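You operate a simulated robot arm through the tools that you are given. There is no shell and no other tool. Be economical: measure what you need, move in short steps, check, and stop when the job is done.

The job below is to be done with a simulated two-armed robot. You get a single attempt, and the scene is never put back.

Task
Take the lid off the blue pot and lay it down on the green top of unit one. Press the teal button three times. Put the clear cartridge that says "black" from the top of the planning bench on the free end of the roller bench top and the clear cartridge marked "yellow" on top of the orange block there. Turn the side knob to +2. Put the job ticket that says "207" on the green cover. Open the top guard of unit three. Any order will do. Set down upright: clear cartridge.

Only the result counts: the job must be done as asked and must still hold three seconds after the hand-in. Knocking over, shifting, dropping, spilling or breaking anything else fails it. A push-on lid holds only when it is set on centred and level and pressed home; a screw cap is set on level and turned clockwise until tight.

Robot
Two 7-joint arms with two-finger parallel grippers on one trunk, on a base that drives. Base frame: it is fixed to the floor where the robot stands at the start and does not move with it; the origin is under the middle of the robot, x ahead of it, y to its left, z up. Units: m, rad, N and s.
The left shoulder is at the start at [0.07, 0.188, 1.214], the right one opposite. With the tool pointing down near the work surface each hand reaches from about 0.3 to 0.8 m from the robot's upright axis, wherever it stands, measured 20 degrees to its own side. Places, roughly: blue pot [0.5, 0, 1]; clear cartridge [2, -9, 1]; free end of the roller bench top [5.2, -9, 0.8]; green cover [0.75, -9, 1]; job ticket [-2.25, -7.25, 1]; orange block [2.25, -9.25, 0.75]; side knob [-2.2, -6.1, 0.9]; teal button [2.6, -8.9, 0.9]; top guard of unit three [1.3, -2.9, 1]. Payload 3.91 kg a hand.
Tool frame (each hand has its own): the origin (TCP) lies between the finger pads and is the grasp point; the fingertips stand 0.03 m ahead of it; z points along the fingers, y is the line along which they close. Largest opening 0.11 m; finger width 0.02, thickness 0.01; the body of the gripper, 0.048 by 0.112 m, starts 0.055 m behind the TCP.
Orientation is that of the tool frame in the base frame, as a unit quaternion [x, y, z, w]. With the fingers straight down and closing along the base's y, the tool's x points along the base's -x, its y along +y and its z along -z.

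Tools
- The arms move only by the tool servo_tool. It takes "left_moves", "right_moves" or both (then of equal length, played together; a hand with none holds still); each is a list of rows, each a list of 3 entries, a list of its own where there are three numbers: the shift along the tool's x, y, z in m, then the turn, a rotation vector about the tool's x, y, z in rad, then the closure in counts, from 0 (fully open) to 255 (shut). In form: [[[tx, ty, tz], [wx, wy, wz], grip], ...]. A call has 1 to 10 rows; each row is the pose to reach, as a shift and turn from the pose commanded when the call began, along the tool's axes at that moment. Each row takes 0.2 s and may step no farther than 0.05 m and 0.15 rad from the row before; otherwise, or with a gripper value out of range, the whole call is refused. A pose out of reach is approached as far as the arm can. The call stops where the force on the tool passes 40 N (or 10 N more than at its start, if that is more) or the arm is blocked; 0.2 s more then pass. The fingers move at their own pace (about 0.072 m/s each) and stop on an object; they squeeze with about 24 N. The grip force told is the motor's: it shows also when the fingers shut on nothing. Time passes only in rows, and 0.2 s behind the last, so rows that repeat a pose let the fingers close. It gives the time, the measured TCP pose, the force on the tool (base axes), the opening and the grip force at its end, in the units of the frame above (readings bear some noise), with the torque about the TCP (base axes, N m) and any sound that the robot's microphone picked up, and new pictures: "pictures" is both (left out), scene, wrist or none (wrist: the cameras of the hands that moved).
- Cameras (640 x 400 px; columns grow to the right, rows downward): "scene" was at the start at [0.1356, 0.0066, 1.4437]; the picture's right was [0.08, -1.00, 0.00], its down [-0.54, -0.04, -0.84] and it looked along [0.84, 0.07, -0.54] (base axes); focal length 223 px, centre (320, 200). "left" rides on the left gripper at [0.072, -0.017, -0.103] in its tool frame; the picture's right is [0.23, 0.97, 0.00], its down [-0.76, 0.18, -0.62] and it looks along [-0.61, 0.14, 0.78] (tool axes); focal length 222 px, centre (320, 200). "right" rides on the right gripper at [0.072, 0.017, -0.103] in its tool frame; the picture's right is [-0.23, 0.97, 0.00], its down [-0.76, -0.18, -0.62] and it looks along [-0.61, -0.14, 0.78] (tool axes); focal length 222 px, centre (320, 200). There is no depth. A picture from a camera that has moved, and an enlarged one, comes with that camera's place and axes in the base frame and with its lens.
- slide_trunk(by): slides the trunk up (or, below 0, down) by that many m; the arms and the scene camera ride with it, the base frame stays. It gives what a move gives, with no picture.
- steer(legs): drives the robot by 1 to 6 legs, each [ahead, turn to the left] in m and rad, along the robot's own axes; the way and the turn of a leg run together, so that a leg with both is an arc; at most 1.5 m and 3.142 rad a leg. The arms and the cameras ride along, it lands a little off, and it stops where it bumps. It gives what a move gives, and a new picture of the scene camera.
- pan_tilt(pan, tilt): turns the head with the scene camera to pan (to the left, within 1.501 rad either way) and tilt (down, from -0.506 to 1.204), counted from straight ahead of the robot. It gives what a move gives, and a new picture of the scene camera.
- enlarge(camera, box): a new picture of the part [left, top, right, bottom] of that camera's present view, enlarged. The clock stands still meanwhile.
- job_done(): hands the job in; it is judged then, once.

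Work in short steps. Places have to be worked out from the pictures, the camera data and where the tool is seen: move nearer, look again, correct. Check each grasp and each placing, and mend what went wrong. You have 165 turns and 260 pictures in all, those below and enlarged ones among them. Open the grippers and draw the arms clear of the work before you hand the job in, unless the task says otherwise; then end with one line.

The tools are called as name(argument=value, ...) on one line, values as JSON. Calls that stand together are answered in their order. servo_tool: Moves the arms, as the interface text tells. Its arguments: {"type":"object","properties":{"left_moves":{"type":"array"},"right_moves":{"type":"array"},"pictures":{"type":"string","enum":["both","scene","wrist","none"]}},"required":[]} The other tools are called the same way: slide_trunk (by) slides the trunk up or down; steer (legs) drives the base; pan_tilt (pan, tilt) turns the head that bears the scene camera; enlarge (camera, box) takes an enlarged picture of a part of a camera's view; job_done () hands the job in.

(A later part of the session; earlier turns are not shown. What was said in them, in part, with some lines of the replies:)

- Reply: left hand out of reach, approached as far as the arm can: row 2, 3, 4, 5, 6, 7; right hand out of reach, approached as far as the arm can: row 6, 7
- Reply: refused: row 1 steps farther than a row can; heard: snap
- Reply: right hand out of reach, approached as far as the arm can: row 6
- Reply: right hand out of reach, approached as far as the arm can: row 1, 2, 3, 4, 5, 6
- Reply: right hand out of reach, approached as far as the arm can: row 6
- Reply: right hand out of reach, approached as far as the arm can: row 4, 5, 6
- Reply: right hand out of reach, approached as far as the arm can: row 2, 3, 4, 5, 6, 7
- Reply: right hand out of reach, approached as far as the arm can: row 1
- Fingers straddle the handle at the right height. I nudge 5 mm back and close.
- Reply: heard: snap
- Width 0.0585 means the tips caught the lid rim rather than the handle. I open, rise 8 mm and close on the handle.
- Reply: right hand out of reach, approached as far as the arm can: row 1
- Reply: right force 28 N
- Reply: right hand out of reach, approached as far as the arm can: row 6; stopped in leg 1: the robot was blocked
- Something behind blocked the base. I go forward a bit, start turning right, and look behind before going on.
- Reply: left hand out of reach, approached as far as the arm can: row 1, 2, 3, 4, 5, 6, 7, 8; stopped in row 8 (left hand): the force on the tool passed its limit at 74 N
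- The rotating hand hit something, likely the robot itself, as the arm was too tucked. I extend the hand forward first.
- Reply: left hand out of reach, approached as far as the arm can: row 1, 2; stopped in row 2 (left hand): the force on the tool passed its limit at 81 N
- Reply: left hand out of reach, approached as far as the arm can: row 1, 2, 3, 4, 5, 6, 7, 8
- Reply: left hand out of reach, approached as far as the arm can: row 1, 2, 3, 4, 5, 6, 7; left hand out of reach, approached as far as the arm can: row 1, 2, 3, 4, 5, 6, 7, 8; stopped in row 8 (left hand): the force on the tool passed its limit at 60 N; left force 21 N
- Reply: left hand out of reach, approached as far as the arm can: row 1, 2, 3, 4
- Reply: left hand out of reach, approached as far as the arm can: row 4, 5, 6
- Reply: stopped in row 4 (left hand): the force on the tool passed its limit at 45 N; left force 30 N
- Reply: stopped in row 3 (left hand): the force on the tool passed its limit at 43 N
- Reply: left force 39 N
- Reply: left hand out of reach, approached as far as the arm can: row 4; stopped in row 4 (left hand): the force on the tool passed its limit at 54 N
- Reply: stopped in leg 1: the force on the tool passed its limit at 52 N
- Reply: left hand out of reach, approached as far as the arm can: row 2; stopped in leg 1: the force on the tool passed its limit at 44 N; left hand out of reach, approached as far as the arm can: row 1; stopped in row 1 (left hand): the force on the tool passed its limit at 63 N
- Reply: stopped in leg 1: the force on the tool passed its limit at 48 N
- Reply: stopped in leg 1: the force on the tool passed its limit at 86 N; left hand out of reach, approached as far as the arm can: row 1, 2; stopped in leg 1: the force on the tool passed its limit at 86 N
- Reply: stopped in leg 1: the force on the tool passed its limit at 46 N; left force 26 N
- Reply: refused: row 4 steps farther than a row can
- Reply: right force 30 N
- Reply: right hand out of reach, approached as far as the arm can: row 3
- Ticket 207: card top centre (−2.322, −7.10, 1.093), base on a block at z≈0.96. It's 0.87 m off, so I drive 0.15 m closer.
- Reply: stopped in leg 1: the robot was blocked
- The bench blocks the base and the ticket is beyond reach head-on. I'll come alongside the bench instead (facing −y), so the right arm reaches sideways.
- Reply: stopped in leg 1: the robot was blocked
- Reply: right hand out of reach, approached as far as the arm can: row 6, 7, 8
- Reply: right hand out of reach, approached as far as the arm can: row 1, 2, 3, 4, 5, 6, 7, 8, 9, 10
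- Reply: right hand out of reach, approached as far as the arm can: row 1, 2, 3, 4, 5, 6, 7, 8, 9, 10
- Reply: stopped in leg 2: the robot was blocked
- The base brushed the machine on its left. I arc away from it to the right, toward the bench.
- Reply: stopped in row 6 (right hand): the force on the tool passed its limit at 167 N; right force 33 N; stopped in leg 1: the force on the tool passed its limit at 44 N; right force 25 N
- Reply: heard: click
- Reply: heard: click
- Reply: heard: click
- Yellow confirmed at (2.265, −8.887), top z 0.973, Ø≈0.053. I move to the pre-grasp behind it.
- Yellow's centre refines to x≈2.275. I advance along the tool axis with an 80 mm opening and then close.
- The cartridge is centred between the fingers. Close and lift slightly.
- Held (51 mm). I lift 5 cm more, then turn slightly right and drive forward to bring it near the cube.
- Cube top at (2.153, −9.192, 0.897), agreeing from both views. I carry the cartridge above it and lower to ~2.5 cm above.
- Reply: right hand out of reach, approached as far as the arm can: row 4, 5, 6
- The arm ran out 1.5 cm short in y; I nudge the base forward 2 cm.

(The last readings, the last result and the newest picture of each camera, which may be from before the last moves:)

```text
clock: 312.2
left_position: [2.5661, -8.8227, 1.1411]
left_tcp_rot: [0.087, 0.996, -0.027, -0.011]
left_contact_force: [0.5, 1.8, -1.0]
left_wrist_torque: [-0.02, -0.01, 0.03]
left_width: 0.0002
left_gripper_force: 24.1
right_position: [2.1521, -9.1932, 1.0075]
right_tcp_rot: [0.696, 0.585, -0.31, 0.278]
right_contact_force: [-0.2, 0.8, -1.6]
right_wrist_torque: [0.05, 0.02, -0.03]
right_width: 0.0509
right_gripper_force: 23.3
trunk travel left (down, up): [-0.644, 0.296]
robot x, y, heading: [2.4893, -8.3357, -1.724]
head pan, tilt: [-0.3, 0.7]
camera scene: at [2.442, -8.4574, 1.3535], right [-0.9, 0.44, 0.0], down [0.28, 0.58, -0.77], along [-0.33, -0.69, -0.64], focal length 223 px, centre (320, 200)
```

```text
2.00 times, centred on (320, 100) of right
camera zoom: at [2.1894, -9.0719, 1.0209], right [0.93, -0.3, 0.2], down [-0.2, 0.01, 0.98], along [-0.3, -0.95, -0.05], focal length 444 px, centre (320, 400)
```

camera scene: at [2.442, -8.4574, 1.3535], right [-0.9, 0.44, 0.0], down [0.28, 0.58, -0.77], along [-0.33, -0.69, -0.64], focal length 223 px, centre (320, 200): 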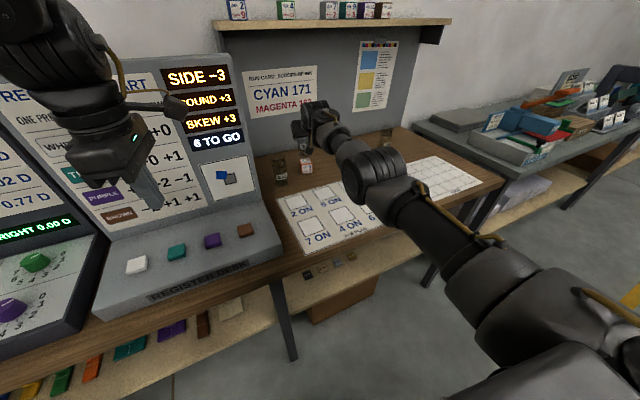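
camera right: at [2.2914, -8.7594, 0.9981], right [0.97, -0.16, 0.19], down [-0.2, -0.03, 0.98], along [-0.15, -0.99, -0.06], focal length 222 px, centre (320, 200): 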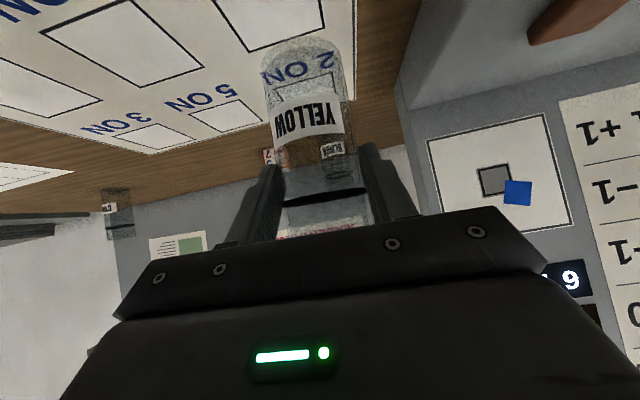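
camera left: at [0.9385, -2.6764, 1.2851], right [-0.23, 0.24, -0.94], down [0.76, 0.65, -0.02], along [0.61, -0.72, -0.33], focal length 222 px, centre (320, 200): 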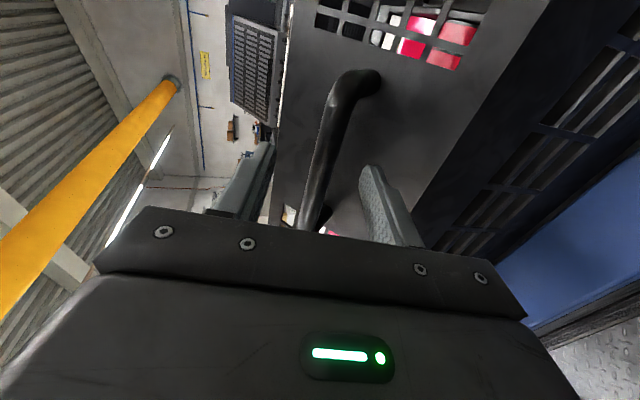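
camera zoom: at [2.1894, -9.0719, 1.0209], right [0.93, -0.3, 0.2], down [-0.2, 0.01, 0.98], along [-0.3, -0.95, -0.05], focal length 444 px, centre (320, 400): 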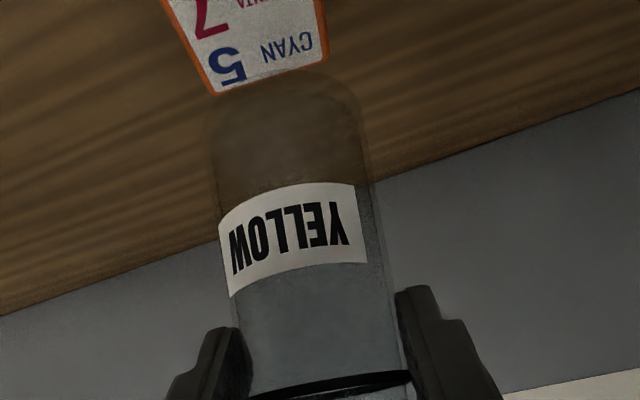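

Alignment over the cube is within a few mm. Lower gently.

servo_tool(right_moves=[[[0.0075, 0, 0.0066], [0, 0, 0], 255], [[0.015, 0, 0.0131], [0, 0, 0], 255], [[0.0188, 0, 0.0164], [0, 0, 0], 255]], pictures="none")

enlarge(camera="scene", box=[270, 110, 350, 190])

```text
clock: 313.0
left_position: [2.565, -8.8253, 1.1396]
left_tcp_rot: [0.087, 0.996, -0.024, -0.012]
left_contact_force: [0.2, -0.1, 0.3]
left_wrist_torque: [0.03, 0.0, -0.02]
left_width: 0.0
left_gripper_force: 23.8
right_position: [2.1528, -9.1952, 0.9803]
right_tcp_rot: [0.695, 0.587, -0.309, 0.278]
right_contact_force: [-0.6, -1.5, 0.9]
right_wrist_torque: [-0.12, 0.06, 0.02]
right_width: 0.0508
right_gripper_force: 24.0
trunk travel left (down, up): [-0.644, 0.296]
robot x, y, heading: [2.4907, -8.3344, -1.721]
head pan, tilt: [-0.3, 0.7]
```

```text
5.00 times, centred on (310, 150) of scene
camera zoom: at [2.4418, -8.4617, 1.353], right [-0.9, 0.44, 0.0], down [0.28, 0.58, -0.76], along [-0.33, -0.69, -0.64], focal length 1114 px, centre (370, 450)
```

zoom: 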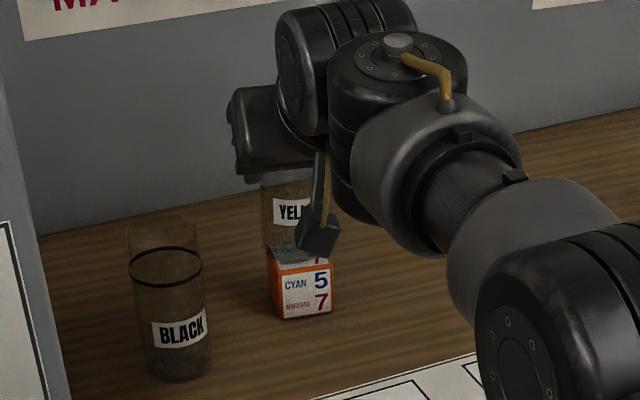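

servo_tool(right_moves=[[[0.0015, 0, 0.0013], [0, 0, 0], 255], [[0.003, 0, 0.0026], [0, 0, 0], 255]], pictures="none")

```text
clock: 313.6
left_position: [2.567, -8.8241, 1.1409]
left_tcp_rot: [0.087, 0.996, -0.024, -0.012]
left_contact_force: [0.2, -0.2, 0.4]
left_wrist_torque: [0.0, -0.03, -0.04]
left_width: 0.0
left_gripper_force: 24.6
right_position: [2.152, -9.1943, 0.9785]
right_tcp_rot: [0.696, 0.585, -0.31, 0.278]
right_contact_force: [1.1, -0.3, 5.8]
right_wrist_torque: [0.02, -0.21, 0.11]
right_width: 0.0508
right_gripper_force: 23.9
trunk travel left (down, up): [-0.644, 0.296]
robot x, y, heading: [2.4911, -8.3384, -1.726]
head pan, tilt: [-0.3, 0.7]
```

Contact (5.8 N) at the expected height. Open and withdraw along the tool axis.

servo_tool(right_moves=[[[-0.0008, 0, -0.0007], [0, 0, 0], 200], [[-0.0008, 0, -0.0007], [0, 0, 0], 40], [[-0.0008, 0, -0.0007], [0, 0, 0], 40], [[0, 0, -0.03], [0, 0, 0], 40], [[0, 0, -0.065], [0, 0, 0], 40], [[0, 0, -0.1], [0, 0, 0], 40], [[-0.01, 0, -0.13], [0, 0, 0], 40]], pictures="wrist")

enlarge(camera="scene", box=[250, 100, 350, 190])

```text
clock: 315.2
left_position: [2.5656, -8.8242, 1.1394]
left_tcp_rot: [0.087, 0.996, -0.023, -0.013]
left_contact_force: [-0.3, -0.1, -0.3]
left_wrist_torque: [0.01, 0.0, -0.01]
left_width: 0.0
left_gripper_force: 24.7
right_position: [2.1656, -9.1001, 1.0661]
right_tcp_rot: [0.695, 0.586, -0.309, 0.278]
right_contact_force: [0.2, 0.6, 0.5]
right_wrist_torque: [-0.03, 0.01, -0.04]
right_width: 0.0927
right_gripper_force: 0.0
trunk travel left (down, up): [-0.644, 0.296]
robot x, y, heading: [2.4877, -8.3323, -1.723]
head pan, tilt: [-0.3, 0.7]
camera right: at [2.2029, -8.9816, 1.08], right [0.93, -0.3, 0.19], down [-0.2, 0.0, 0.98], along [-0.3, -0.95, -0.06], focal length 222 px, centre (320, 200)
```

right: 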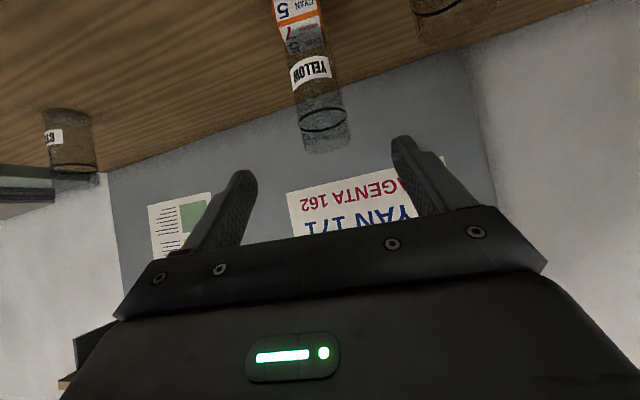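

```text
4.44 times, centred on (300, 145) of scene
camera zoom: at [2.4418, -8.461, 1.353], right [-0.9, 0.44, 0.0], down [0.28, 0.58, -0.77], along [-0.33, -0.69, -0.64], focal length 990 px, centre (409, 444)
```

zoom: 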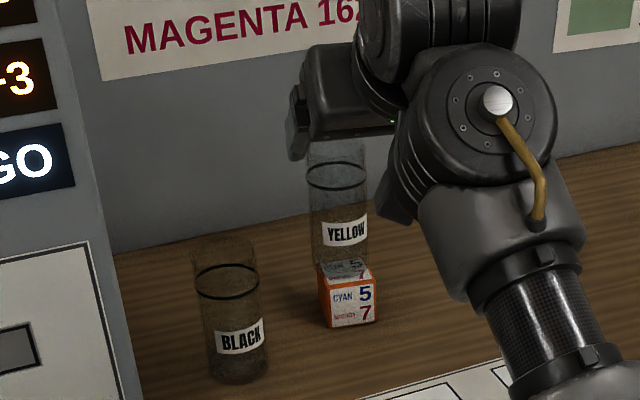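

Yellow stands on the cube. Now the black one at (2.271, −9.155): I move to its pre-grasp, keeping clear of the screen on the left.

servo_tool(right_moves=[[[0.019, 0.0274, -0.0036], [0, 0, 0], 70], [[0.038, 0.0548, -0.0072], [0, 0, 0], 70], [[0.057, 0.0822, -0.0107], [0, 0, 0], 70], [[0.0757, 0.1096, -0.0143], [0, 0, 0], 70], [[0.0757, 0.1096, -0.0143], [0, 0, 0], 70]], pictures="wrist")

```text
clock: 316.4
left_position: [2.5652, -8.8259, 1.1399]
left_tcp_rot: [0.087, 0.996, -0.024, -0.011]
left_contact_force: [-0.1, 0.2, 0.1]
left_wrist_torque: [-0.02, 0.0, -0.03]
left_width: 0.0002
left_gripper_force: 23.9
right_position: [2.2834, -9.0623, 1.0225]
right_tcp_rot: [0.696, 0.586, -0.308, 0.278]
right_contact_force: [-0.3, 0.5, 0.8]
right_wrist_torque: [0.0, 0.01, 0.05]
right_width: 0.0796
right_gripper_force: 0.0
trunk travel left (down, up): [-0.644, 0.296]
robot x, y, heading: [2.4882, -8.3338, -1.721]
head pan, tilt: [-0.3, 0.7]
camera right: at [2.3202, -8.9419, 1.036], right [0.93, -0.3, 0.2], down [-0.2, 0.0, 0.98], along [-0.3, -0.95, -0.06], focal length 222 px, centre (320, 200)
```

right: 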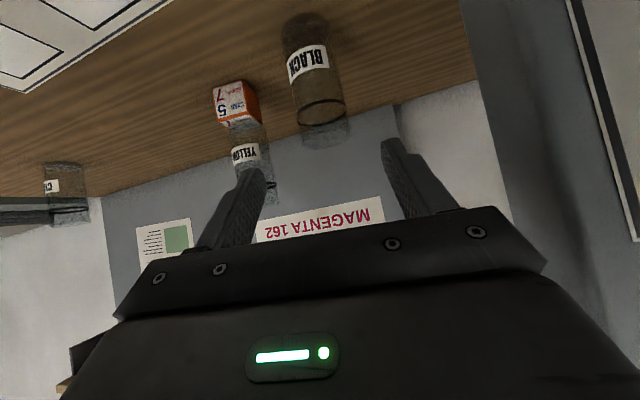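

Black lines up. Advance along the tool axis, close, lift.

servo_tool(right_moves=[[[0.0015, 0, 0.035], [0, 0, 0], 70], [[0.0015, 0, 0.07], [0, 0, 0], 70], [[0.0015, 0, 0.1], [0, 0, 0], 70], [[0.0015, 0, 0.1268], [0, 0, 0], 70], [[0.0015, 0, 0.1268], [0, 0, 0], 70]], pictures="wrist")

```text
clock: 317.6
left_position: [2.565, -8.8249, 1.1392]
left_tcp_rot: [0.087, 0.996, -0.025, -0.012]
left_contact_force: [0.6, 0.3, 0.5]
left_wrist_torque: [-0.01, 0.0, 0.01]
left_width: 0.0002
left_gripper_force: 23.5
right_position: [2.2717, -9.1582, 0.9402]
right_tcp_rot: [0.695, 0.586, -0.308, 0.279]
right_contact_force: [-0.1, -0.3, 0.7]
right_wrist_torque: [0.01, -0.03, 0.04]
right_width: 0.0799
right_gripper_force: 0.0
trunk travel left (down, up): [-0.644, 0.296]
robot x, y, heading: [2.49, -8.3325, -1.722]
head pan, tilt: [-0.3, 0.7]
camera right: at [2.3081, -9.038, 0.953], right [0.93, -0.3, 0.2], down [-0.2, 0.0, 0.98], along [-0.3, -0.95, -0.06], focal length 222 px, centre (320, 200)
```

right: 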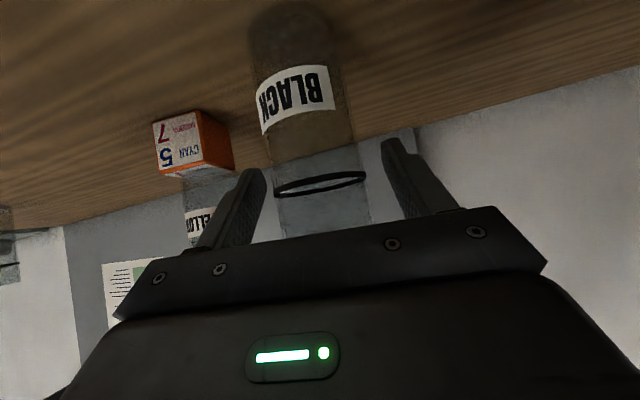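

Centred. Close and lift.

servo_tool(right_moves=[[[0, 0, 0], [0, 0, 0], 255], [[0, 0, 0], [0, 0, 0], 255], [[0, 0, 0], [0, 0, 0], 255], [[-0.0038, 0, -0.0033], [0, 0, 0], 255], [[-0.019, 0, -0.0165], [0, 0, 0], 255], [[-0.0454, 0, -0.0396], [0, 0, 0], 255], [[-0.0754, 0, -0.0656], [0, 0, 0], 255]], pictures="wrist")

```text
clock: 319.2
left_position: [2.5652, -8.8256, 1.1398]
left_tcp_rot: [0.087, 0.996, -0.025, -0.013]
left_contact_force: [1.0, 0.0, -0.7]
left_wrist_torque: [-0.01, -0.01, -0.02]
left_width: 0.0002
left_gripper_force: 24.0
right_position: [2.2686, -9.1559, 1.0381]
right_tcp_rot: [0.696, 0.586, -0.309, 0.278]
right_contact_force: [-0.8, 0.1, -1.7]
right_wrist_torque: [-0.02, 0.01, 0.02]
right_width: 0.0501
right_gripper_force: 24.1
trunk travel left (down, up): [-0.644, 0.296]
robot x, y, heading: [2.4901, -8.3359, -1.723]
head pan, tilt: [-0.3, 0.7]
camera right: at [2.3057, -9.0351, 1.0537], right [0.93, -0.3, 0.19], down [-0.2, 0.0, 0.98], along [-0.3, -0.95, -0.06], focal length 222 px, centre (320, 200)
```

right: 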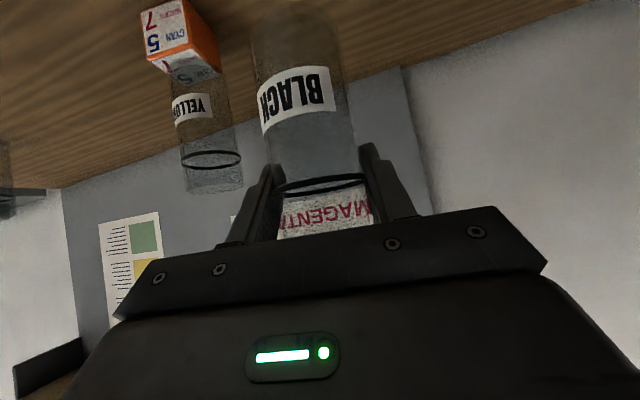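

Black is held (50 mm). I raise the trunk 0.1 m, back out to the corridor and turn toward +x.

slide_trunk(by=0.1)

steer(legs=[[-0.35, 0]])

enlarge(camera="scene", box=[240, 60, 420, 200])

```text
clock: 320.5
left_position: [2.5648, -8.8253, 1.2389]
left_tcp_rot: [0.087, 0.996, -0.024, -0.011]
left_contact_force: [0.0, -0.5, -0.6]
left_wrist_torque: [-0.02, 0.0, -0.03]
left_width: 0.0
left_gripper_force: 23.9
right_position: [2.2696, -9.1567, 1.1392]
right_tcp_rot: [0.696, 0.585, -0.309, 0.277]
right_contact_force: [0.4, 0.1, -1.7]
right_wrist_torque: [0.01, -0.02, 0.03]
right_width: 0.0503
right_gripper_force: 24.8
trunk travel left (down, up): [-0.744, 0.196]
robot x, y, heading: [2.4895, -8.335, -1.721]
head pan, tilt: [-0.3, 0.7]
```

```text
clock: 322.6
left_position: [2.6147, -8.5459, 1.2461]
left_tcp_rot: [0.084, 0.996, -0.03, -0.014]
left_contact_force: [0.3, 0.3, 0.2]
left_wrist_torque: [0.0, -0.02, 0.02]
left_width: 0.0003
left_gripper_force: 23.5
right_position: [2.322, -8.8793, 1.1498]
right_tcp_rot: [0.691, 0.588, -0.311, 0.283]
right_contact_force: [-0.1, 0.7, -0.2]
right_wrist_torque: [0.01, 0.0, 0.01]
right_width: 0.05
right_gripper_force: 24.4
trunk travel left (down, up): [-0.744, 0.196]
robot x, y, heading: [2.5373, -8.0684, -1.714]
head pan, tilt: [-0.3, 0.7]
stopped in leg 1: the robot was blocked; the commanded pose is now the measured one
camera scene: at [2.4903, -8.1844, 1.454], right [-0.9, 0.43, 0.0], down [0.27, 0.58, -0.77], along [-0.33, -0.7, -0.64], focal length 223 px, centre (320, 200)
```

scene: 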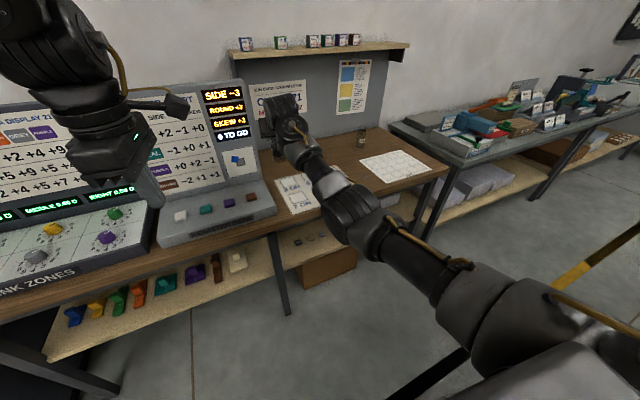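

```text
2.86 times, centred on (330, 130) of scene
camera zoom: at [2.4903, -8.1844, 1.454], right [-0.9, 0.43, 0.0], down [0.27, 0.58, -0.77], along [-0.33, -0.7, -0.64], focal length 636 px, centre (291, 400)
```

zoom: 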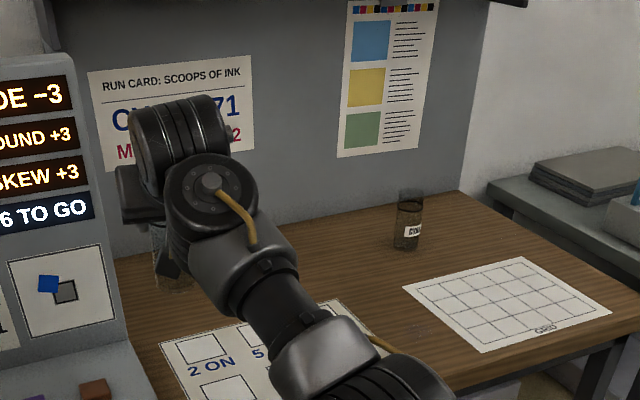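

Blocked slightly behind, but far enough out. I raise the trunk further, go a little forward, and turn toward +x.

slide_trunk(by=0.15)

steer(legs=[[0.06, 0], [0, 1.7]])

pan_tilt(pan=-0.1, tilt=0.35)

```text
clock: 324.3
left_position: [2.6142, -8.5537, 1.3913]
left_tcp_rot: [0.084, 0.996, -0.026, -0.012]
left_contact_force: [-0.1, 0.0, 0.2]
left_wrist_torque: [0.02, -0.03, -0.04]
left_width: 0.0
left_gripper_force: 23.8
right_position: [2.3193, -8.8868, 1.293]
right_tcp_rot: [0.693, 0.588, -0.309, 0.28]
right_contact_force: [-0.1, 1.0, -2.2]
right_wrist_torque: [0.01, -0.02, -0.01]
right_width: 0.05
right_gripper_force: 23.8
trunk travel left (down, up): [-0.894, 0.046]
robot x, y, heading: [2.5362, -8.068, -1.709]
head pan, tilt: [-0.3, 0.7]
```

```text
clock: 325.9
left_position: [2.6222, -8.6027, 1.3936]
left_tcp_rot: [0.066, 0.997, -0.032, -0.01]
left_contact_force: [-0.3, -1.2, 0.0]
left_wrist_torque: [0.06, -0.05, 0.01]
left_width: 0.0001
left_gripper_force: 24.0
right_position: [2.3401, -8.9483, 1.2913]
right_tcp_rot: [0.683, 0.601, -0.303, 0.285]
right_contact_force: [-0.3, -1.6, -2.3]
right_wrist_torque: [0.0, 0.0, 0.01]
right_width: 0.0496
right_gripper_force: 24.0
trunk travel left (down, up): [-0.894, 0.046]
robot x, y, heading: [2.528, -8.1259, -1.675]
head pan, tilt: [-0.3, 0.7]
stopped in leg 2: the robot was blocked; the commanded pose is now the measured one
camera scene: at [2.4799, -8.2732, 1.6017], right [-0.92, 0.4, 0.0], down [0.26, 0.6, -0.76], along [-0.3, -0.69, -0.65], focal length 223 px, centre (320, 200)
```

scene: 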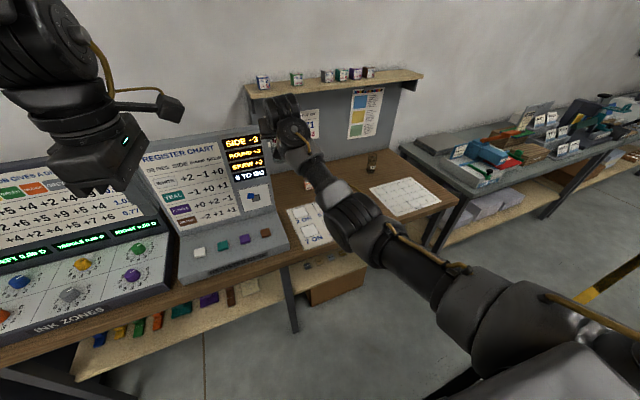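

```text
clock: 326.7
left_position: [2.6261, -8.5916, 1.3968]
left_tcp_rot: [0.067, 0.997, -0.036, -0.012]
left_contact_force: [0.2, -0.7, -0.1]
left_wrist_torque: [0.0, -0.02, 0.02]
left_width: 0.0
left_gripper_force: 24.2
right_position: [2.3459, -8.9371, 1.2989]
right_tcp_rot: [0.681, 0.6, -0.306, 0.287]
right_contact_force: [-0.3, 0.0, -0.2]
right_wrist_torque: [0.0, 0.02, -0.02]
right_width: 0.05
right_gripper_force: 23.6
trunk travel left (down, up): [-0.894, 0.046]
robot x, y, heading: [2.5266, -8.1288, -1.677]
head pan, tilt: [-0.099, 0.351]
camera scene: at [2.4998, -8.2735, 1.6337], right [-0.98, 0.2, 0.0], down [0.07, 0.34, -0.94], along [-0.19, -0.92, -0.35], focal length 223 px, centre (320, 200)
```

scene: 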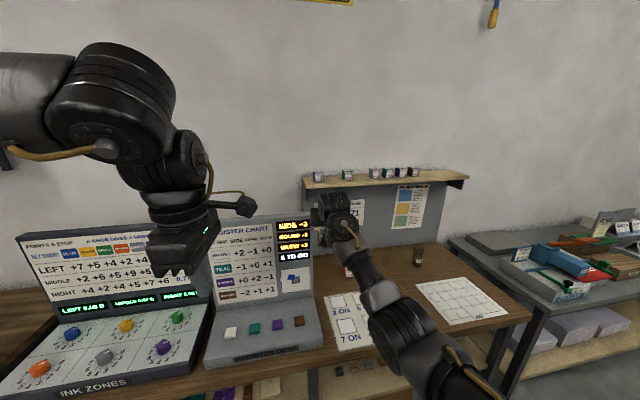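

A rear corner is blocked; I must turn farther forward. To clear the screen (top ≈1.29) I first raise the cartridge.

slide_trunk(by=0.045)

servo_tool(right_moves=[[[-0.0226, 0, -0.0197], [0, 0, 0], 255], [[-0.0452, 0, -0.0393], [0, 0, 0], 255], [[-0.0678, 0, -0.059], [0, 0, 0], 255]], pictures="none")

steer(legs=[[0.13, 0.15], [0, 0.6]])

```text
clock: 327.6
left_position: [2.6261, -8.5861, 1.4441]
left_tcp_rot: [0.067, 0.997, -0.037, -0.011]
left_contact_force: [0.1, 0.2, -0.2]
left_wrist_torque: [0.0, 0.05, -0.02]
left_width: 0.0001
left_gripper_force: 24.0
right_position: [2.3439, -8.9322, 1.348]
right_tcp_rot: [0.679, 0.6, -0.307, 0.29]
right_contact_force: [0.3, 0.1, -0.7]
right_wrist_torque: [0.01, -0.02, -0.01]
right_width: 0.0498
right_gripper_force: 23.5
trunk travel left (down, up): [-0.939, 0.001]
robot x, y, heading: [2.5287, -8.1249, -1.674]
head pan, tilt: [-0.099, 0.351]
```

```text
clock: 328.4
left_position: [2.6259, -8.5874, 1.4437]
left_tcp_rot: [0.067, 0.997, -0.038, -0.012]
left_contact_force: [0.2, -0.3, 1.1]
left_wrist_torque: [-0.02, -0.01, -0.01]
left_width: 0.0001
left_gripper_force: 24.2
right_position: [2.3427, -8.933, 1.4379]
right_tcp_rot: [0.679, 0.601, -0.307, 0.29]
right_contact_force: [0.1, -0.2, -1.3]
right_wrist_torque: [-0.06, -0.01, 0.01]
right_width: 0.0497
right_gripper_force: 24.0
trunk travel left (down, up): [-0.939, 0.001]
robot x, y, heading: [2.5325, -8.1239, -1.677]
head pan, tilt: [-0.099, 0.351]
```

```text
clock: 331.3
left_position: [2.9089, -8.5247, 1.4428]
left_tcp_rot: [-0.304, 0.952, -0.039, 0.004]
left_contact_force: [-1.1, 0.0, -0.4]
left_wrist_torque: [-0.01, 0.02, 0.01]
left_width: 0.0002
left_gripper_force: 24.3
right_position: [2.9364, -8.9699, 1.4377]
right_tcp_rot: [0.411, 0.808, -0.179, 0.382]
right_contact_force: [-0.1, -0.2, -1.6]
right_wrist_torque: [0.0, -0.01, 0.0]
right_width: 0.0493
right_gripper_force: 24.6
trunk travel left (down, up): [-0.939, 0.001]
robot x, y, heading: [2.5215, -8.2573, -0.921]
head pan, tilt: [-0.099, 0.351]
camera scene: at [2.5973, -8.3754, 1.6794], right [-0.85, -0.52, 0.0], down [-0.18, 0.29, -0.94], along [0.49, -0.8, -0.34], focal length 223 px, centre (320, 200)
```

scene: 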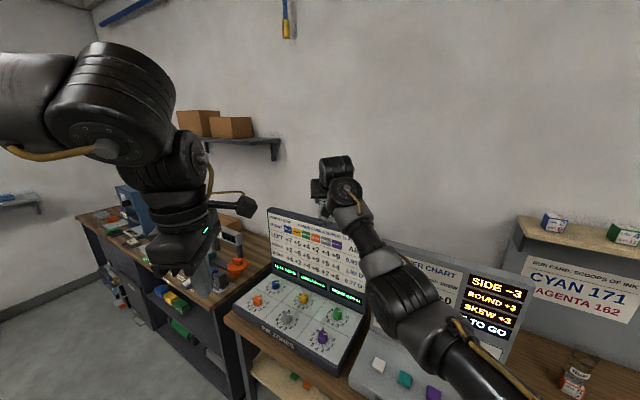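

Now turn on to +x and drive along toward the roller bench.

steer(legs=[[0, 0.95], [0.9, 0.05]])

pan_tilt(pan=-0.5, tilt=0.5)

```text
clock: 338.5
left_position: [3.8598, -8.0313, 1.4432]
left_tcp_rot: [0.725, -0.688, 0.032, -0.022]
left_contact_force: [-0.5, 0.0, 0.5]
left_wrist_torque: [-0.01, 0.0, 0.0]
left_width: 0.0
left_gripper_force: 23.8
right_position: [4.2504, -8.2462, 1.4383]
right_tcp_rot: [-0.027, 0.906, 0.027, 0.421]
right_contact_force: [0.0, 0.4, -0.6]
right_wrist_torque: [-0.01, 0.03, 0.01]
right_width: 0.0491
right_gripper_force: 23.9
trunk travel left (down, up): [-0.939, 0.001]
robot x, y, heading: [3.4235, -8.2143, 0.077]
head pan, tilt: [-0.099, 0.351]
camera scene: at [3.5636, -8.2115, 1.6794], right [-0.02, -1.0, 0.0], down [-0.34, 0.01, -0.94], along [0.94, -0.02, -0.34], focal length 223 px, centre (320, 200)
```

scene: 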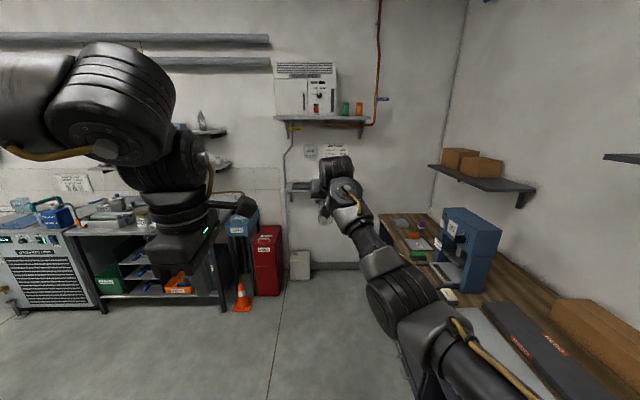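

```text
clock: 339.4
left_position: [3.8607, -8.0306, 1.4427]
left_tcp_rot: [0.725, -0.688, 0.032, -0.021]
left_contact_force: [0.3, -0.5, 1.2]
left_wrist_torque: [-0.01, -0.02, -0.01]
left_width: 0.0
left_gripper_force: 24.2
right_position: [4.2516, -8.2458, 1.4365]
right_tcp_rot: [-0.028, 0.906, 0.027, 0.421]
right_contact_force: [0.2, -0.2, -1.4]
right_wrist_torque: [0.02, 0.0, -0.01]
right_width: 0.0489
right_gripper_force: 23.8
trunk travel left (down, up): [-0.939, 0.001]
robot x, y, heading: [3.4247, -8.2096, 0.08]
head pan, tilt: [-0.499, 0.499]
camera scene: at [3.5556, -8.2464, 1.6656], right [-0.41, -0.91, 0.0], down [-0.44, 0.19, -0.88], along [0.8, -0.36, -0.48], focal length 223 px, centre (320, 200)
```

scene: 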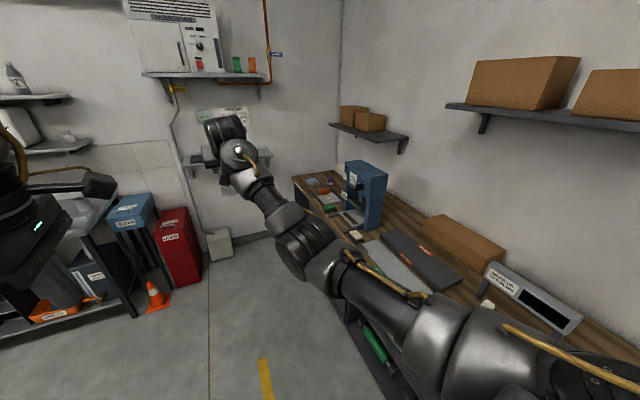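

The bench's free end is ahead near x≈5.2. I drive on 1.3 m, then turn partly toward it.

steer(legs=[[1.3, -0.08], [0, -1.05]])

pan_tilt(pan=0.1, tilt=0.75)

```text
clock: 348.4
left_position: [5.0752, -8.4464, 1.4422]
left_tcp_rot: [-0.264, 0.964, -0.04, 0.0]
left_contact_force: [0.3, -0.5, 0.1]
left_wrist_torque: [-0.01, 0.01, 0.02]
left_width: 0.0001
left_gripper_force: 23.9
right_position: [5.0663, -8.8946, 1.4382]
right_tcp_rot: [0.445, 0.79, -0.195, 0.374]
right_contact_force: [0.8, 0.6, -1.4]
right_wrist_torque: [-0.01, -0.02, 0.03]
right_width: 0.0485
right_gripper_force: 24.1
trunk travel left (down, up): [-0.939, 0.001]
robot x, y, heading: [4.7108, -8.1452, -1.013]
head pan, tilt: [-0.499, 0.499]
camera scene: at [4.7408, -8.2807, 1.6657], right [-1.0, -0.06, 0.0], down [-0.03, 0.48, -0.88], along [0.05, -0.88, -0.48], focal length 223 px, centre (320, 200)
```

scene: 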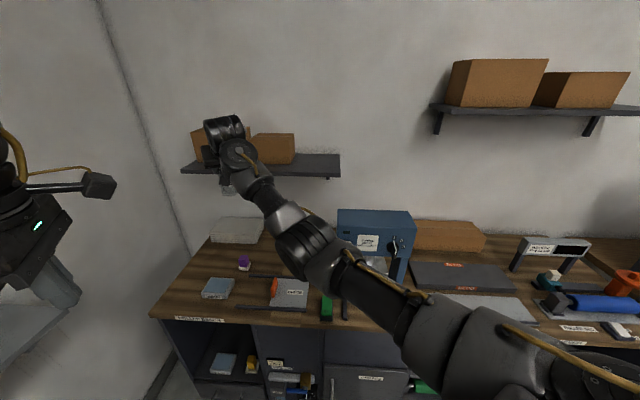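

```text
clock: 349.4
left_position: [5.0725, -8.449, 1.4432]
left_tcp_rot: [-0.264, 0.964, -0.039, 0.002]
left_contact_force: [0.4, -0.3, 0.1]
left_wrist_torque: [0.05, 0.03, -0.01]
left_width: 0.0
left_gripper_force: 24.0
right_position: [5.065, -8.895, 1.4355]
right_tcp_rot: [0.446, 0.79, -0.195, 0.374]
right_contact_force: [0.4, -0.4, -0.2]
right_wrist_torque: [-0.01, 0.02, 0.01]
right_width: 0.0487
right_gripper_force: 23.5
trunk travel left (down, up): [-0.939, 0.001]
robot x, y, heading: [4.7121, -8.1469, -1.011]
head pan, tilt: [0.099, 0.75]
camera scene: at [4.7847, -8.2565, 1.6437], right [-0.79, -0.61, 0.0], down [-0.42, 0.54, -0.73], along [0.45, -0.58, -0.68], focal length 223 px, centre (320, 200)
```

scene: 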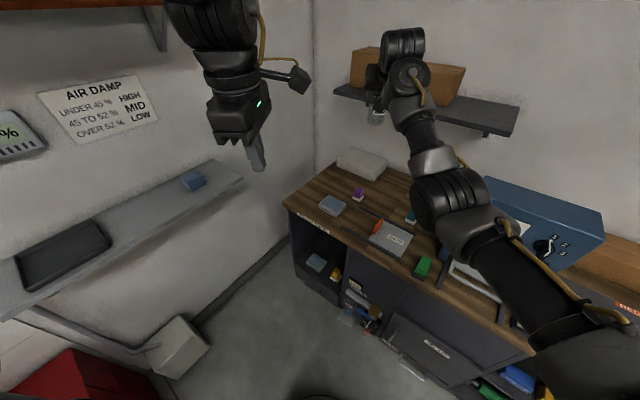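

enlarge(camera="scene", box=[270, 130, 450, 270])

```text
2.86 times, centred on (360, 200) of scene
camera zoom: at [4.7847, -8.2565, 1.6437], right [-0.79, -0.61, 0.0], down [-0.42, 0.54, -0.73], along [0.45, -0.58, -0.68], focal length 636 px, centre (206, 200)
```

zoom: 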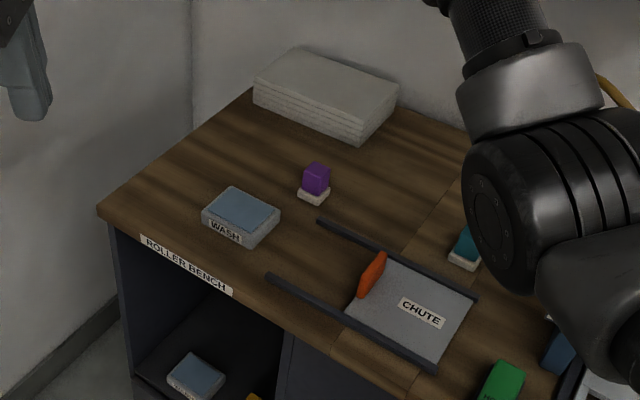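

There's free space on the bench end behind the WASH block, near (5.31, −9.02). I lower the trunk, turn slightly left and drive 0.17 m closer.

slide_trunk(by=-0.29)

steer(legs=[[0, 0.2], [0.17, 0]])

enlarge(camera="right", box=[0, 0, 640, 400])

enlarge(camera="scene", box=[250, 80, 450, 240])

```text
clock: 352.4
left_position: [5.0734, -8.4481, 1.1526]
left_tcp_rot: [-0.264, 0.964, -0.039, 0.002]
left_contact_force: [-0.2, -0.6, 0.1]
left_wrist_torque: [0.01, 0.04, -0.02]
left_width: 0.0
left_gripper_force: 24.2
right_position: [5.0643, -8.8942, 1.1471]
right_tcp_rot: [0.447, 0.79, -0.195, 0.373]
right_contact_force: [-0.1, -0.3, -0.7]
right_wrist_torque: [0.02, 0.01, 0.0]
right_width: 0.0485
right_gripper_force: 24.5
trunk travel left (down, up): [-0.649, 0.291]
robot x, y, heading: [4.7098, -8.1484, -1.011]
head pan, tilt: [0.099, 0.75]
```

```text
clock: 354.6
left_position: [5.2431, -8.4937, 1.1551]
left_tcp_rot: [-0.358, 0.933, -0.039, 0.005]
left_contact_force: [-0.2, 0.6, -0.2]
left_wrist_torque: [0.01, 0.01, -0.01]
left_width: 0.0001
left_gripper_force: 23.8
right_position: [5.3228, -8.933, 1.1475]
right_tcp_rot: [0.364, 0.83, -0.157, 0.392]
right_contact_force: [0.0, -0.1, -1.8]
right_wrist_torque: [0.0, 0.01, 0.01]
right_width: 0.0484
right_gripper_force: 24.4
trunk travel left (down, up): [-0.649, 0.291]
robot x, y, heading: [4.8278, -8.2744, -0.809]
head pan, tilt: [0.099, 0.75]
camera scene: at [4.922, -8.3619, 1.3538], right [-0.65, -0.76, 0.0], down [-0.52, 0.44, -0.73], along [0.55, -0.48, -0.68], focal length 223 px, centre (320, 200)
```

scene: 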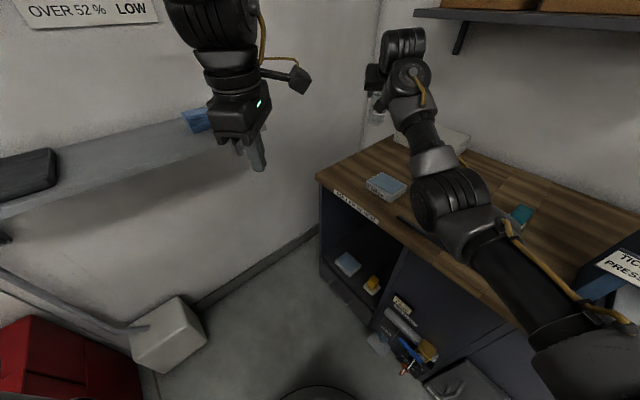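

```text
1.00 times, centred on (320, 200) of right (not enlarged: the box is as wide or as high as the picture)
camera zoom: at [5.2489, -8.8317, 1.1599], right [0.81, 0.56, 0.2], down [-0.14, -0.15, 0.98], along [0.57, -0.82, -0.04], focal length 222 px, centre (320, 200)
```

zoom: 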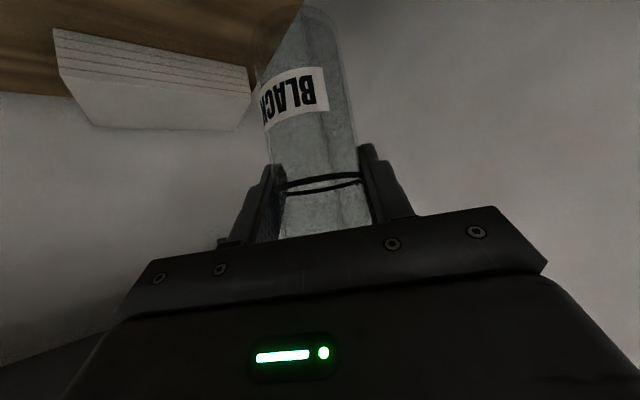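

```text
2.50 times, centred on (350, 160) of scene
camera zoom: at [4.922, -8.3619, 1.3538], right [-0.65, -0.76, 0.0], down [-0.52, 0.44, -0.73], along [0.55, -0.48, -0.68], focal length 557 px, centre (245, 300)
```

zoom: 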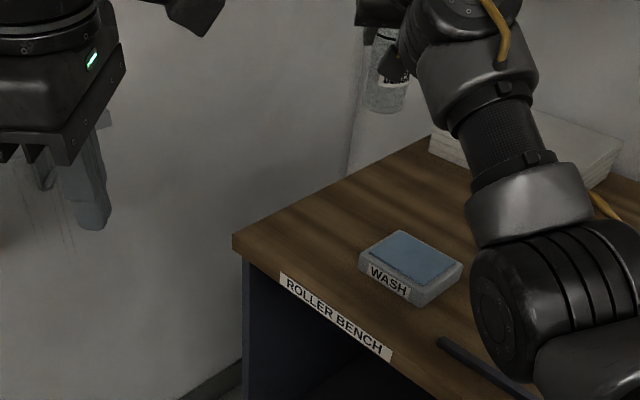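

Bench surface z≈0.865; target spot (5.33, −8.98) is clear. I move over and descend to about 2 cm above.

servo_tool(right_moves=[[[-0.0128, -0.0136, 0.0148], [0, 0, 0], 255], [[-0.0256, -0.0271, 0.0295], [0, 0, 0], 255], [[0.0069, -0.0282, 0.0568], [0, 0, 0], 255], [[0.0394, -0.0292, 0.0841], [0, 0, 0], 255], [[0.0719, -0.0303, 0.1115], [0, 0, 0], 255], [[0.1044, -0.0313, 0.1388], [0, 0, 0], 255], [[0.1044, -0.0313, 0.1388], [0, 0, 0], 255]], pictures="wrist")

enlarge(camera="scene", box=[310, 80, 450, 220])

```text
clock: 356.2
left_position: [5.2441, -8.4932, 1.1536]
left_tcp_rot: [-0.357, 0.933, -0.039, 0.006]
left_contact_force: [-0.1, 0.7, -1.0]
left_wrist_torque: [0.01, 0.0, 0.01]
left_width: 0.0
left_gripper_force: 23.6
right_position: [5.3284, -8.9833, 0.9769]
right_tcp_rot: [0.365, 0.83, -0.158, 0.392]
right_contact_force: [-0.3, 0.6, -1.6]
right_wrist_torque: [0.02, -0.03, 0.02]
right_width: 0.0482
right_gripper_force: 24.2
trunk travel left (down, up): [-0.649, 0.291]
robot x, y, heading: [4.8289, -8.2704, -0.811]
head pan, tilt: [0.099, 0.75]
camera right: at [5.2551, -8.8812, 0.9886], right [0.81, 0.56, 0.2], down [-0.14, -0.15, 0.98], along [0.57, -0.82, -0.04], focal length 222 px, centre (320, 200)
```

right: 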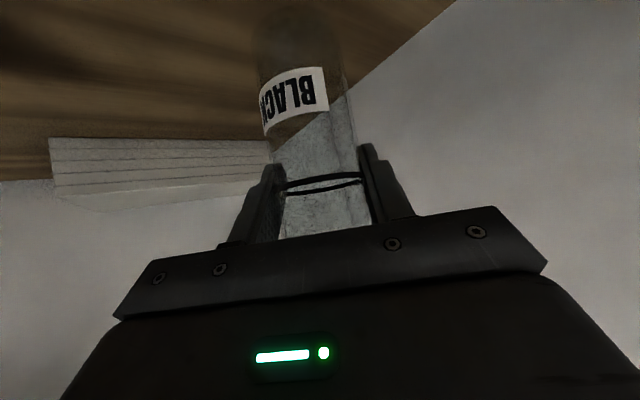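

```text
2.86 times, centred on (380, 150) of scene
camera zoom: at [4.9224, -8.3619, 1.3537], right [-0.65, -0.76, 0.0], down [-0.52, 0.44, -0.73], along [0.55, -0.48, -0.68], focal length 636 px, centre (149, 343)
```

zoom: 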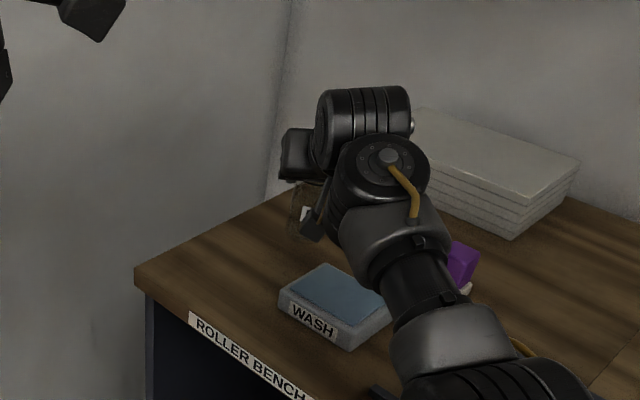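

Over wood with margin to the edge. Lower in small steps until contact.

servo_tool(right_moves=[[[0.0077, 0, 0.0064], [0, 0, 0], 255], [[0.0138, 0, 0.0116], [0, 0, 0], 255]], pictures="none")

servo_tool(right_moves=[[[0.002, 0, 0.0016], [0, 0, 0], 255], [[0.0038, 0, 0.0032], [0, 0, 0], 255]], pictures="none")

```text
clock: 356.8
left_position: [5.2434, -8.4943, 1.1527]
left_tcp_rot: [-0.358, 0.933, -0.039, 0.005]
left_contact_force: [-0.3, 0.0, 0.2]
left_wrist_torque: [0.04, -0.01, 0.03]
left_width: 0.0002
left_gripper_force: 24.1
right_position: [5.3284, -8.9817, 0.9598]
right_tcp_rot: [0.364, 0.83, -0.157, 0.392]
right_contact_force: [-0.8, 0.5, -2.1]
right_wrist_torque: [-0.03, 0.0, -0.04]
right_width: 0.0485
right_gripper_force: 23.9
trunk travel left (down, up): [-0.649, 0.291]
robot x, y, heading: [4.8284, -8.2719, -0.806]
head pan, tilt: [0.099, 0.75]
```

```text
clock: 357.4
left_position: [5.2439, -8.4947, 1.1532]
left_tcp_rot: [-0.357, 0.933, -0.039, 0.005]
left_contact_force: [0.6, 0.1, -0.1]
left_wrist_torque: [0.0, 0.01, 0.0]
left_width: 0.0
left_gripper_force: 24.2
right_position: [5.332, -8.9812, 0.9547]
right_tcp_rot: [0.365, 0.83, -0.156, 0.391]
right_contact_force: [-0.6, -0.1, -1.1]
right_wrist_torque: [0.01, -0.02, -0.01]
right_width: 0.0483
right_gripper_force: 24.5
trunk travel left (down, up): [-0.649, 0.291]
robot x, y, heading: [4.8297, -8.2706, -0.814]
head pan, tilt: [0.099, 0.75]
```

servo_tool(right_moves=[[[0.0038, 0, 0.0032], [0, 0, 0], 255], [[0.0069, 0, 0.0058], [0, 0, 0], 255]], pictures="none")

servo_tool(right_moves=[[[0.002, 0, 0.0016], [0, 0, 0], 255], [[0.0038, 0, 0.0032], [0, 0, 0], 255]], pictures="none")

enlarge(camera="right", box=[160, 0, 480, 200])

```text
clock: 358.0
left_position: [5.2433, -8.4956, 1.1526]
left_tcp_rot: [-0.357, 0.933, -0.039, 0.006]
left_contact_force: [-0.9, -0.7, -0.6]
left_wrist_torque: [-0.02, 0.02, -0.01]
left_width: 0.0
left_gripper_force: 24.0
right_position: [5.3314, -8.9816, 0.9442]
right_tcp_rot: [0.366, 0.83, -0.158, 0.391]
right_contact_force: [0.0, 0.1, -1.1]
right_wrist_torque: [0.0, 0.0, 0.0]
right_width: 0.0484
right_gripper_force: 23.9
trunk travel left (down, up): [-0.649, 0.291]
robot x, y, heading: [4.8271, -8.2763, -0.811]
head pan, tilt: [0.099, 0.75]
```

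```text
clock: 358.6
left_position: [5.2438, -8.4937, 1.1536]
left_tcp_rot: [-0.357, 0.933, -0.039, 0.005]
left_contact_force: [0.7, -0.4, 0.8]
left_wrist_torque: [0.01, 0.01, 0.0]
left_width: 0.0
left_gripper_force: 24.0
right_position: [5.3298, -8.9813, 0.9404]
right_tcp_rot: [0.365, 0.83, -0.157, 0.391]
right_contact_force: [1.0, -1.0, -2.2]
right_wrist_torque: [-0.01, -0.03, 0.01]
right_width: 0.0481
right_gripper_force: 24.1
trunk travel left (down, up): [-0.649, 0.291]
robot x, y, heading: [4.8266, -8.2713, -0.812]
head pan, tilt: [0.099, 0.75]
```

```text
2.00 times, centred on (320, 100) of right
camera zoom: at [5.2572, -8.8792, 0.9523], right [0.81, 0.56, 0.2], down [-0.14, -0.15, 0.98], along [0.57, -0.82, -0.04], focal length 444 px, centre (320, 400)
```

zoom: 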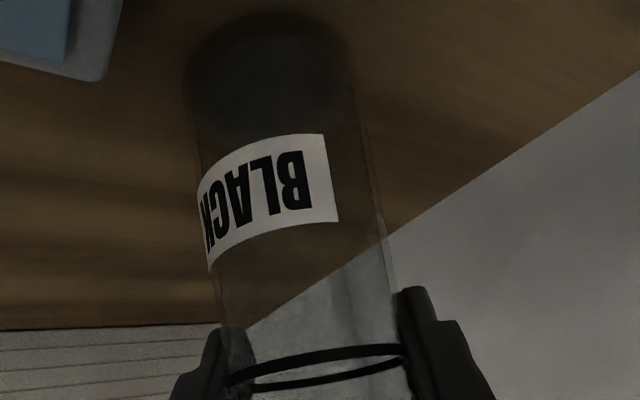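

Very near now (shadow merges). Continue 3 mm at a time.

servo_tool(right_moves=[[[0.0012, 0, 0.001], [0, 0, 0], 255], [[0.0023, 0, 0.0019], [0, 0, 0], 255]], pictures="none")

servo_tool(right_moves=[[[0.0012, 0, 0.001], [0, 0, 0], 255], [[0.0023, 0, 0.0019], [0, 0, 0], 255]], pictures="none")

```text
clock: 359.2
left_position: [5.2427, -8.4942, 1.1544]
left_tcp_rot: [-0.357, 0.933, -0.039, 0.006]
left_contact_force: [0.3, -0.4, 0.9]
left_wrist_torque: [0.02, 0.03, -0.03]
left_width: 0.0
left_gripper_force: 24.1
right_position: [5.331, -8.9807, 0.9409]
right_tcp_rot: [0.365, 0.829, -0.158, 0.393]
right_contact_force: [0.1, -1.9, 6.4]
right_wrist_torque: [-0.19, 0.13, 0.04]
right_width: 0.0484
right_gripper_force: 23.8
trunk travel left (down, up): [-0.649, 0.291]
robot x, y, heading: [4.8278, -8.2679, -0.81]
head pan, tilt: [0.099, 0.75]
```

```text
clock: 359.8
left_position: [5.2412, -8.4917, 1.1554]
left_tcp_rot: [-0.357, 0.933, -0.04, 0.005]
left_contact_force: [0.1, -0.2, 0.4]
left_wrist_torque: [-0.03, 0.01, -0.01]
left_width: 0.0
left_gripper_force: 24.1
right_position: [5.3297, -8.9794, 0.939]
right_tcp_rot: [0.364, 0.829, -0.158, 0.394]
right_contact_force: [2.0, -2.1, 18.7]
right_wrist_torque: [-0.25, 0.17, 0.08]
right_width: 0.0482
right_gripper_force: 23.7
trunk travel left (down, up): [-0.649, 0.291]
robot x, y, heading: [4.8282, -8.2718, -0.812]
head pan, tilt: [0.099, 0.75]
```

Seated (18.7 N). I ease up 2 mm, open, and withdraw along the tool axis.

servo_tool(right_moves=[[[-0.002, 0, -0.0017], [0, 0, 0], 255], [[-0.002, 0, -0.0017], [0, 0, 0], 200], [[-0.002, 0, -0.0017], [0, 0, 0], 60], [[-0.002, 0, -0.0017], [0, 0, 0], 60], [[0, 0, -0.035], [0, 0, 0], 60], [[0, 0, -0.07], [0, 0, 0], 60], [[0, 0, -0.105], [0, 0, 0], 60], [[-0.02, 0, -0.14], [0, 0, 0], 60]], pictures="wrist")

enlarge(camera="scene", box=[310, 80, 450, 220])

```text
clock: 361.6
left_position: [5.2431, -8.4932, 1.1521]
left_tcp_rot: [-0.357, 0.933, -0.039, 0.006]
left_contact_force: [-0.6, -0.4, 0.3]
left_wrist_torque: [-0.01, -0.04, -0.01]
left_width: 0.0002
left_gripper_force: 23.9
right_position: [5.2628, -8.9111, 1.0402]
right_tcp_rot: [0.365, 0.83, -0.157, 0.392]
right_contact_force: [0.1, 0.5, -0.3]
right_wrist_torque: [0.0, 0.01, 0.04]
right_width: 0.0844
right_gripper_force: 0.1
trunk travel left (down, up): [-0.649, 0.291]
robot x, y, heading: [4.8283, -8.2714, -0.812]
head pan, tilt: [0.099, 0.75]
camera right: at [5.1894, -8.8093, 1.0519], right [0.81, 0.56, 0.2], down [-0.14, -0.15, 0.98], along [0.57, -0.82, -0.04], focal length 222 px, centre (320, 200)
```

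right: 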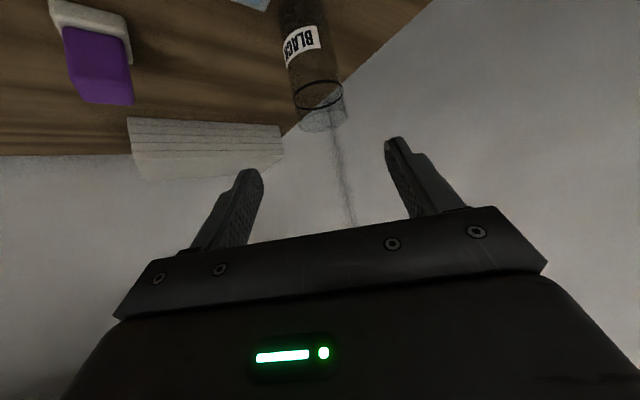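

```text
2.86 times, centred on (380, 150) of scene
camera zoom: at [4.922, -8.3617, 1.3537], right [-0.65, -0.76, 0.0], down [-0.52, 0.44, -0.73], along [0.55, -0.48, -0.68], focal length 636 px, centre (149, 343)
```

zoom: 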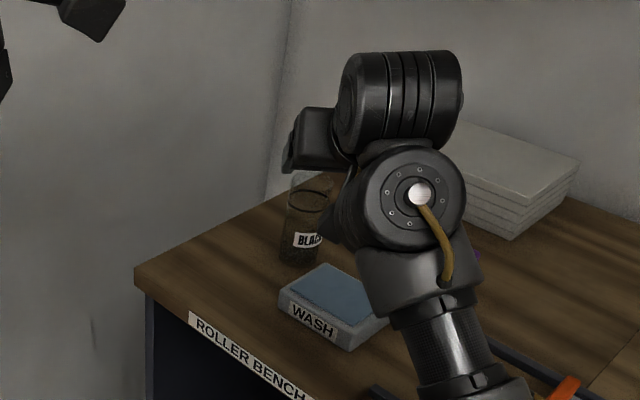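

The black cartridge stands upright on the free end. I raise the hand, open the left gripper, and back away.

servo_tool(right_moves=[[[-0.03, 0, -0.026], [0, 0, 0], 0], [[-0.06, 0, -0.052], [0, 0, 0], 0], [[-0.09, 0, -0.078], [0, 0, 0], 0]], left_moves=[[[0, 0, 0], [0, 0, 0], 0], [[0, 0, 0], [0, 0, 0], 0], [[0, 0, 0], [0, 0, 0], 0]], pictures="none")

steer(legs=[[-0.25, 0]])

enlarge(camera="scene", box=[290, 80, 450, 220])

```text
clock: 362.4
left_position: [5.2438, -8.4939, 1.1532]
left_tcp_rot: [-0.358, 0.933, -0.04, 0.005]
left_contact_force: [0.9, 0.0, -0.4]
left_wrist_torque: [-0.04, 0.03, -0.01]
left_width: 0.1098
left_gripper_force: 1.2
right_position: [5.2595, -8.9132, 1.159]
right_tcp_rot: [0.364, 0.83, -0.157, 0.392]
right_contact_force: [-0.4, 0.4, -0.7]
right_wrist_torque: [-0.01, 0.02, 0.01]
right_width: 0.1101
right_gripper_force: 0.0
trunk travel left (down, up): [-0.649, 0.291]
robot x, y, heading: [4.8283, -8.2695, -0.807]
head pan, tilt: [0.099, 0.75]
```

```text
clock: 364.2
left_position: [5.0727, -8.3133, 1.1548]
left_tcp_rot: [-0.359, 0.933, -0.039, 0.006]
left_contact_force: [-0.4, 0.1, 0.0]
left_wrist_torque: [0.0, 0.01, 0.0]
left_width: 0.1099
left_gripper_force: 0.0
right_position: [5.0891, -8.7316, 1.1588]
right_tcp_rot: [0.364, 0.831, -0.156, 0.391]
right_contact_force: [0.5, 0.7, 0.1]
right_wrist_torque: [-0.01, -0.01, -0.01]
right_width: 0.11
right_gripper_force: 0.1
trunk travel left (down, up): [-0.649, 0.291]
robot x, y, heading: [4.6588, -8.0926, -0.811]
head pan, tilt: [0.099, 0.75]
camera scene: at [4.751, -8.182, 1.3536], right [-0.65, -0.76, 0.0], down [-0.52, 0.44, -0.73], along [0.56, -0.48, -0.68], focal length 223 px, centre (320, 200)
```

scene: 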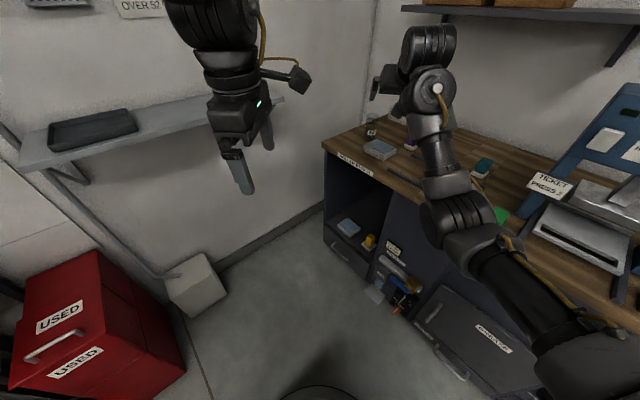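

```text
2.86 times, centred on (370, 150) of scene
camera zoom: at [4.751, -8.182, 1.3536], right [-0.65, -0.76, 0.0], down [-0.52, 0.44, -0.73], along [0.56, -0.48, -0.68], focal length 636 px, centre (177, 343)
```

zoom: 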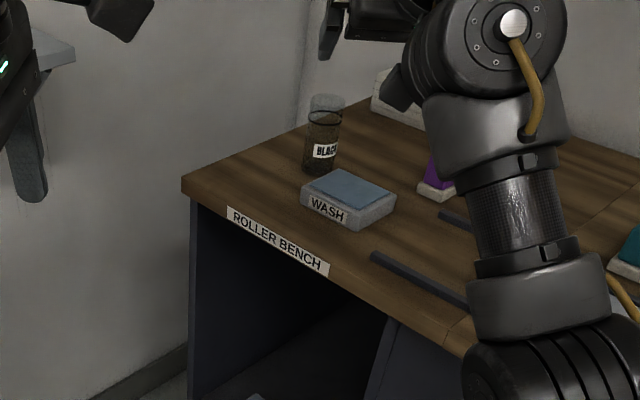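

Everything I could see is in place, both grippers are open and both arms are clear, so I hand the job in.

job_done()

```text
The job is handed in.
```

I handed the job in with every step done: the lid is on unit one's green top, teal was pressed three times, black is on the free end of the roller bench, yellow is on the orange block, the side knob is at +2, ticket 207 is on the green cover, and unit three's guard is open. Each was checked right after it was done and not looked at again before hand-in, and the base bumped fixed machinery a few times on the way.
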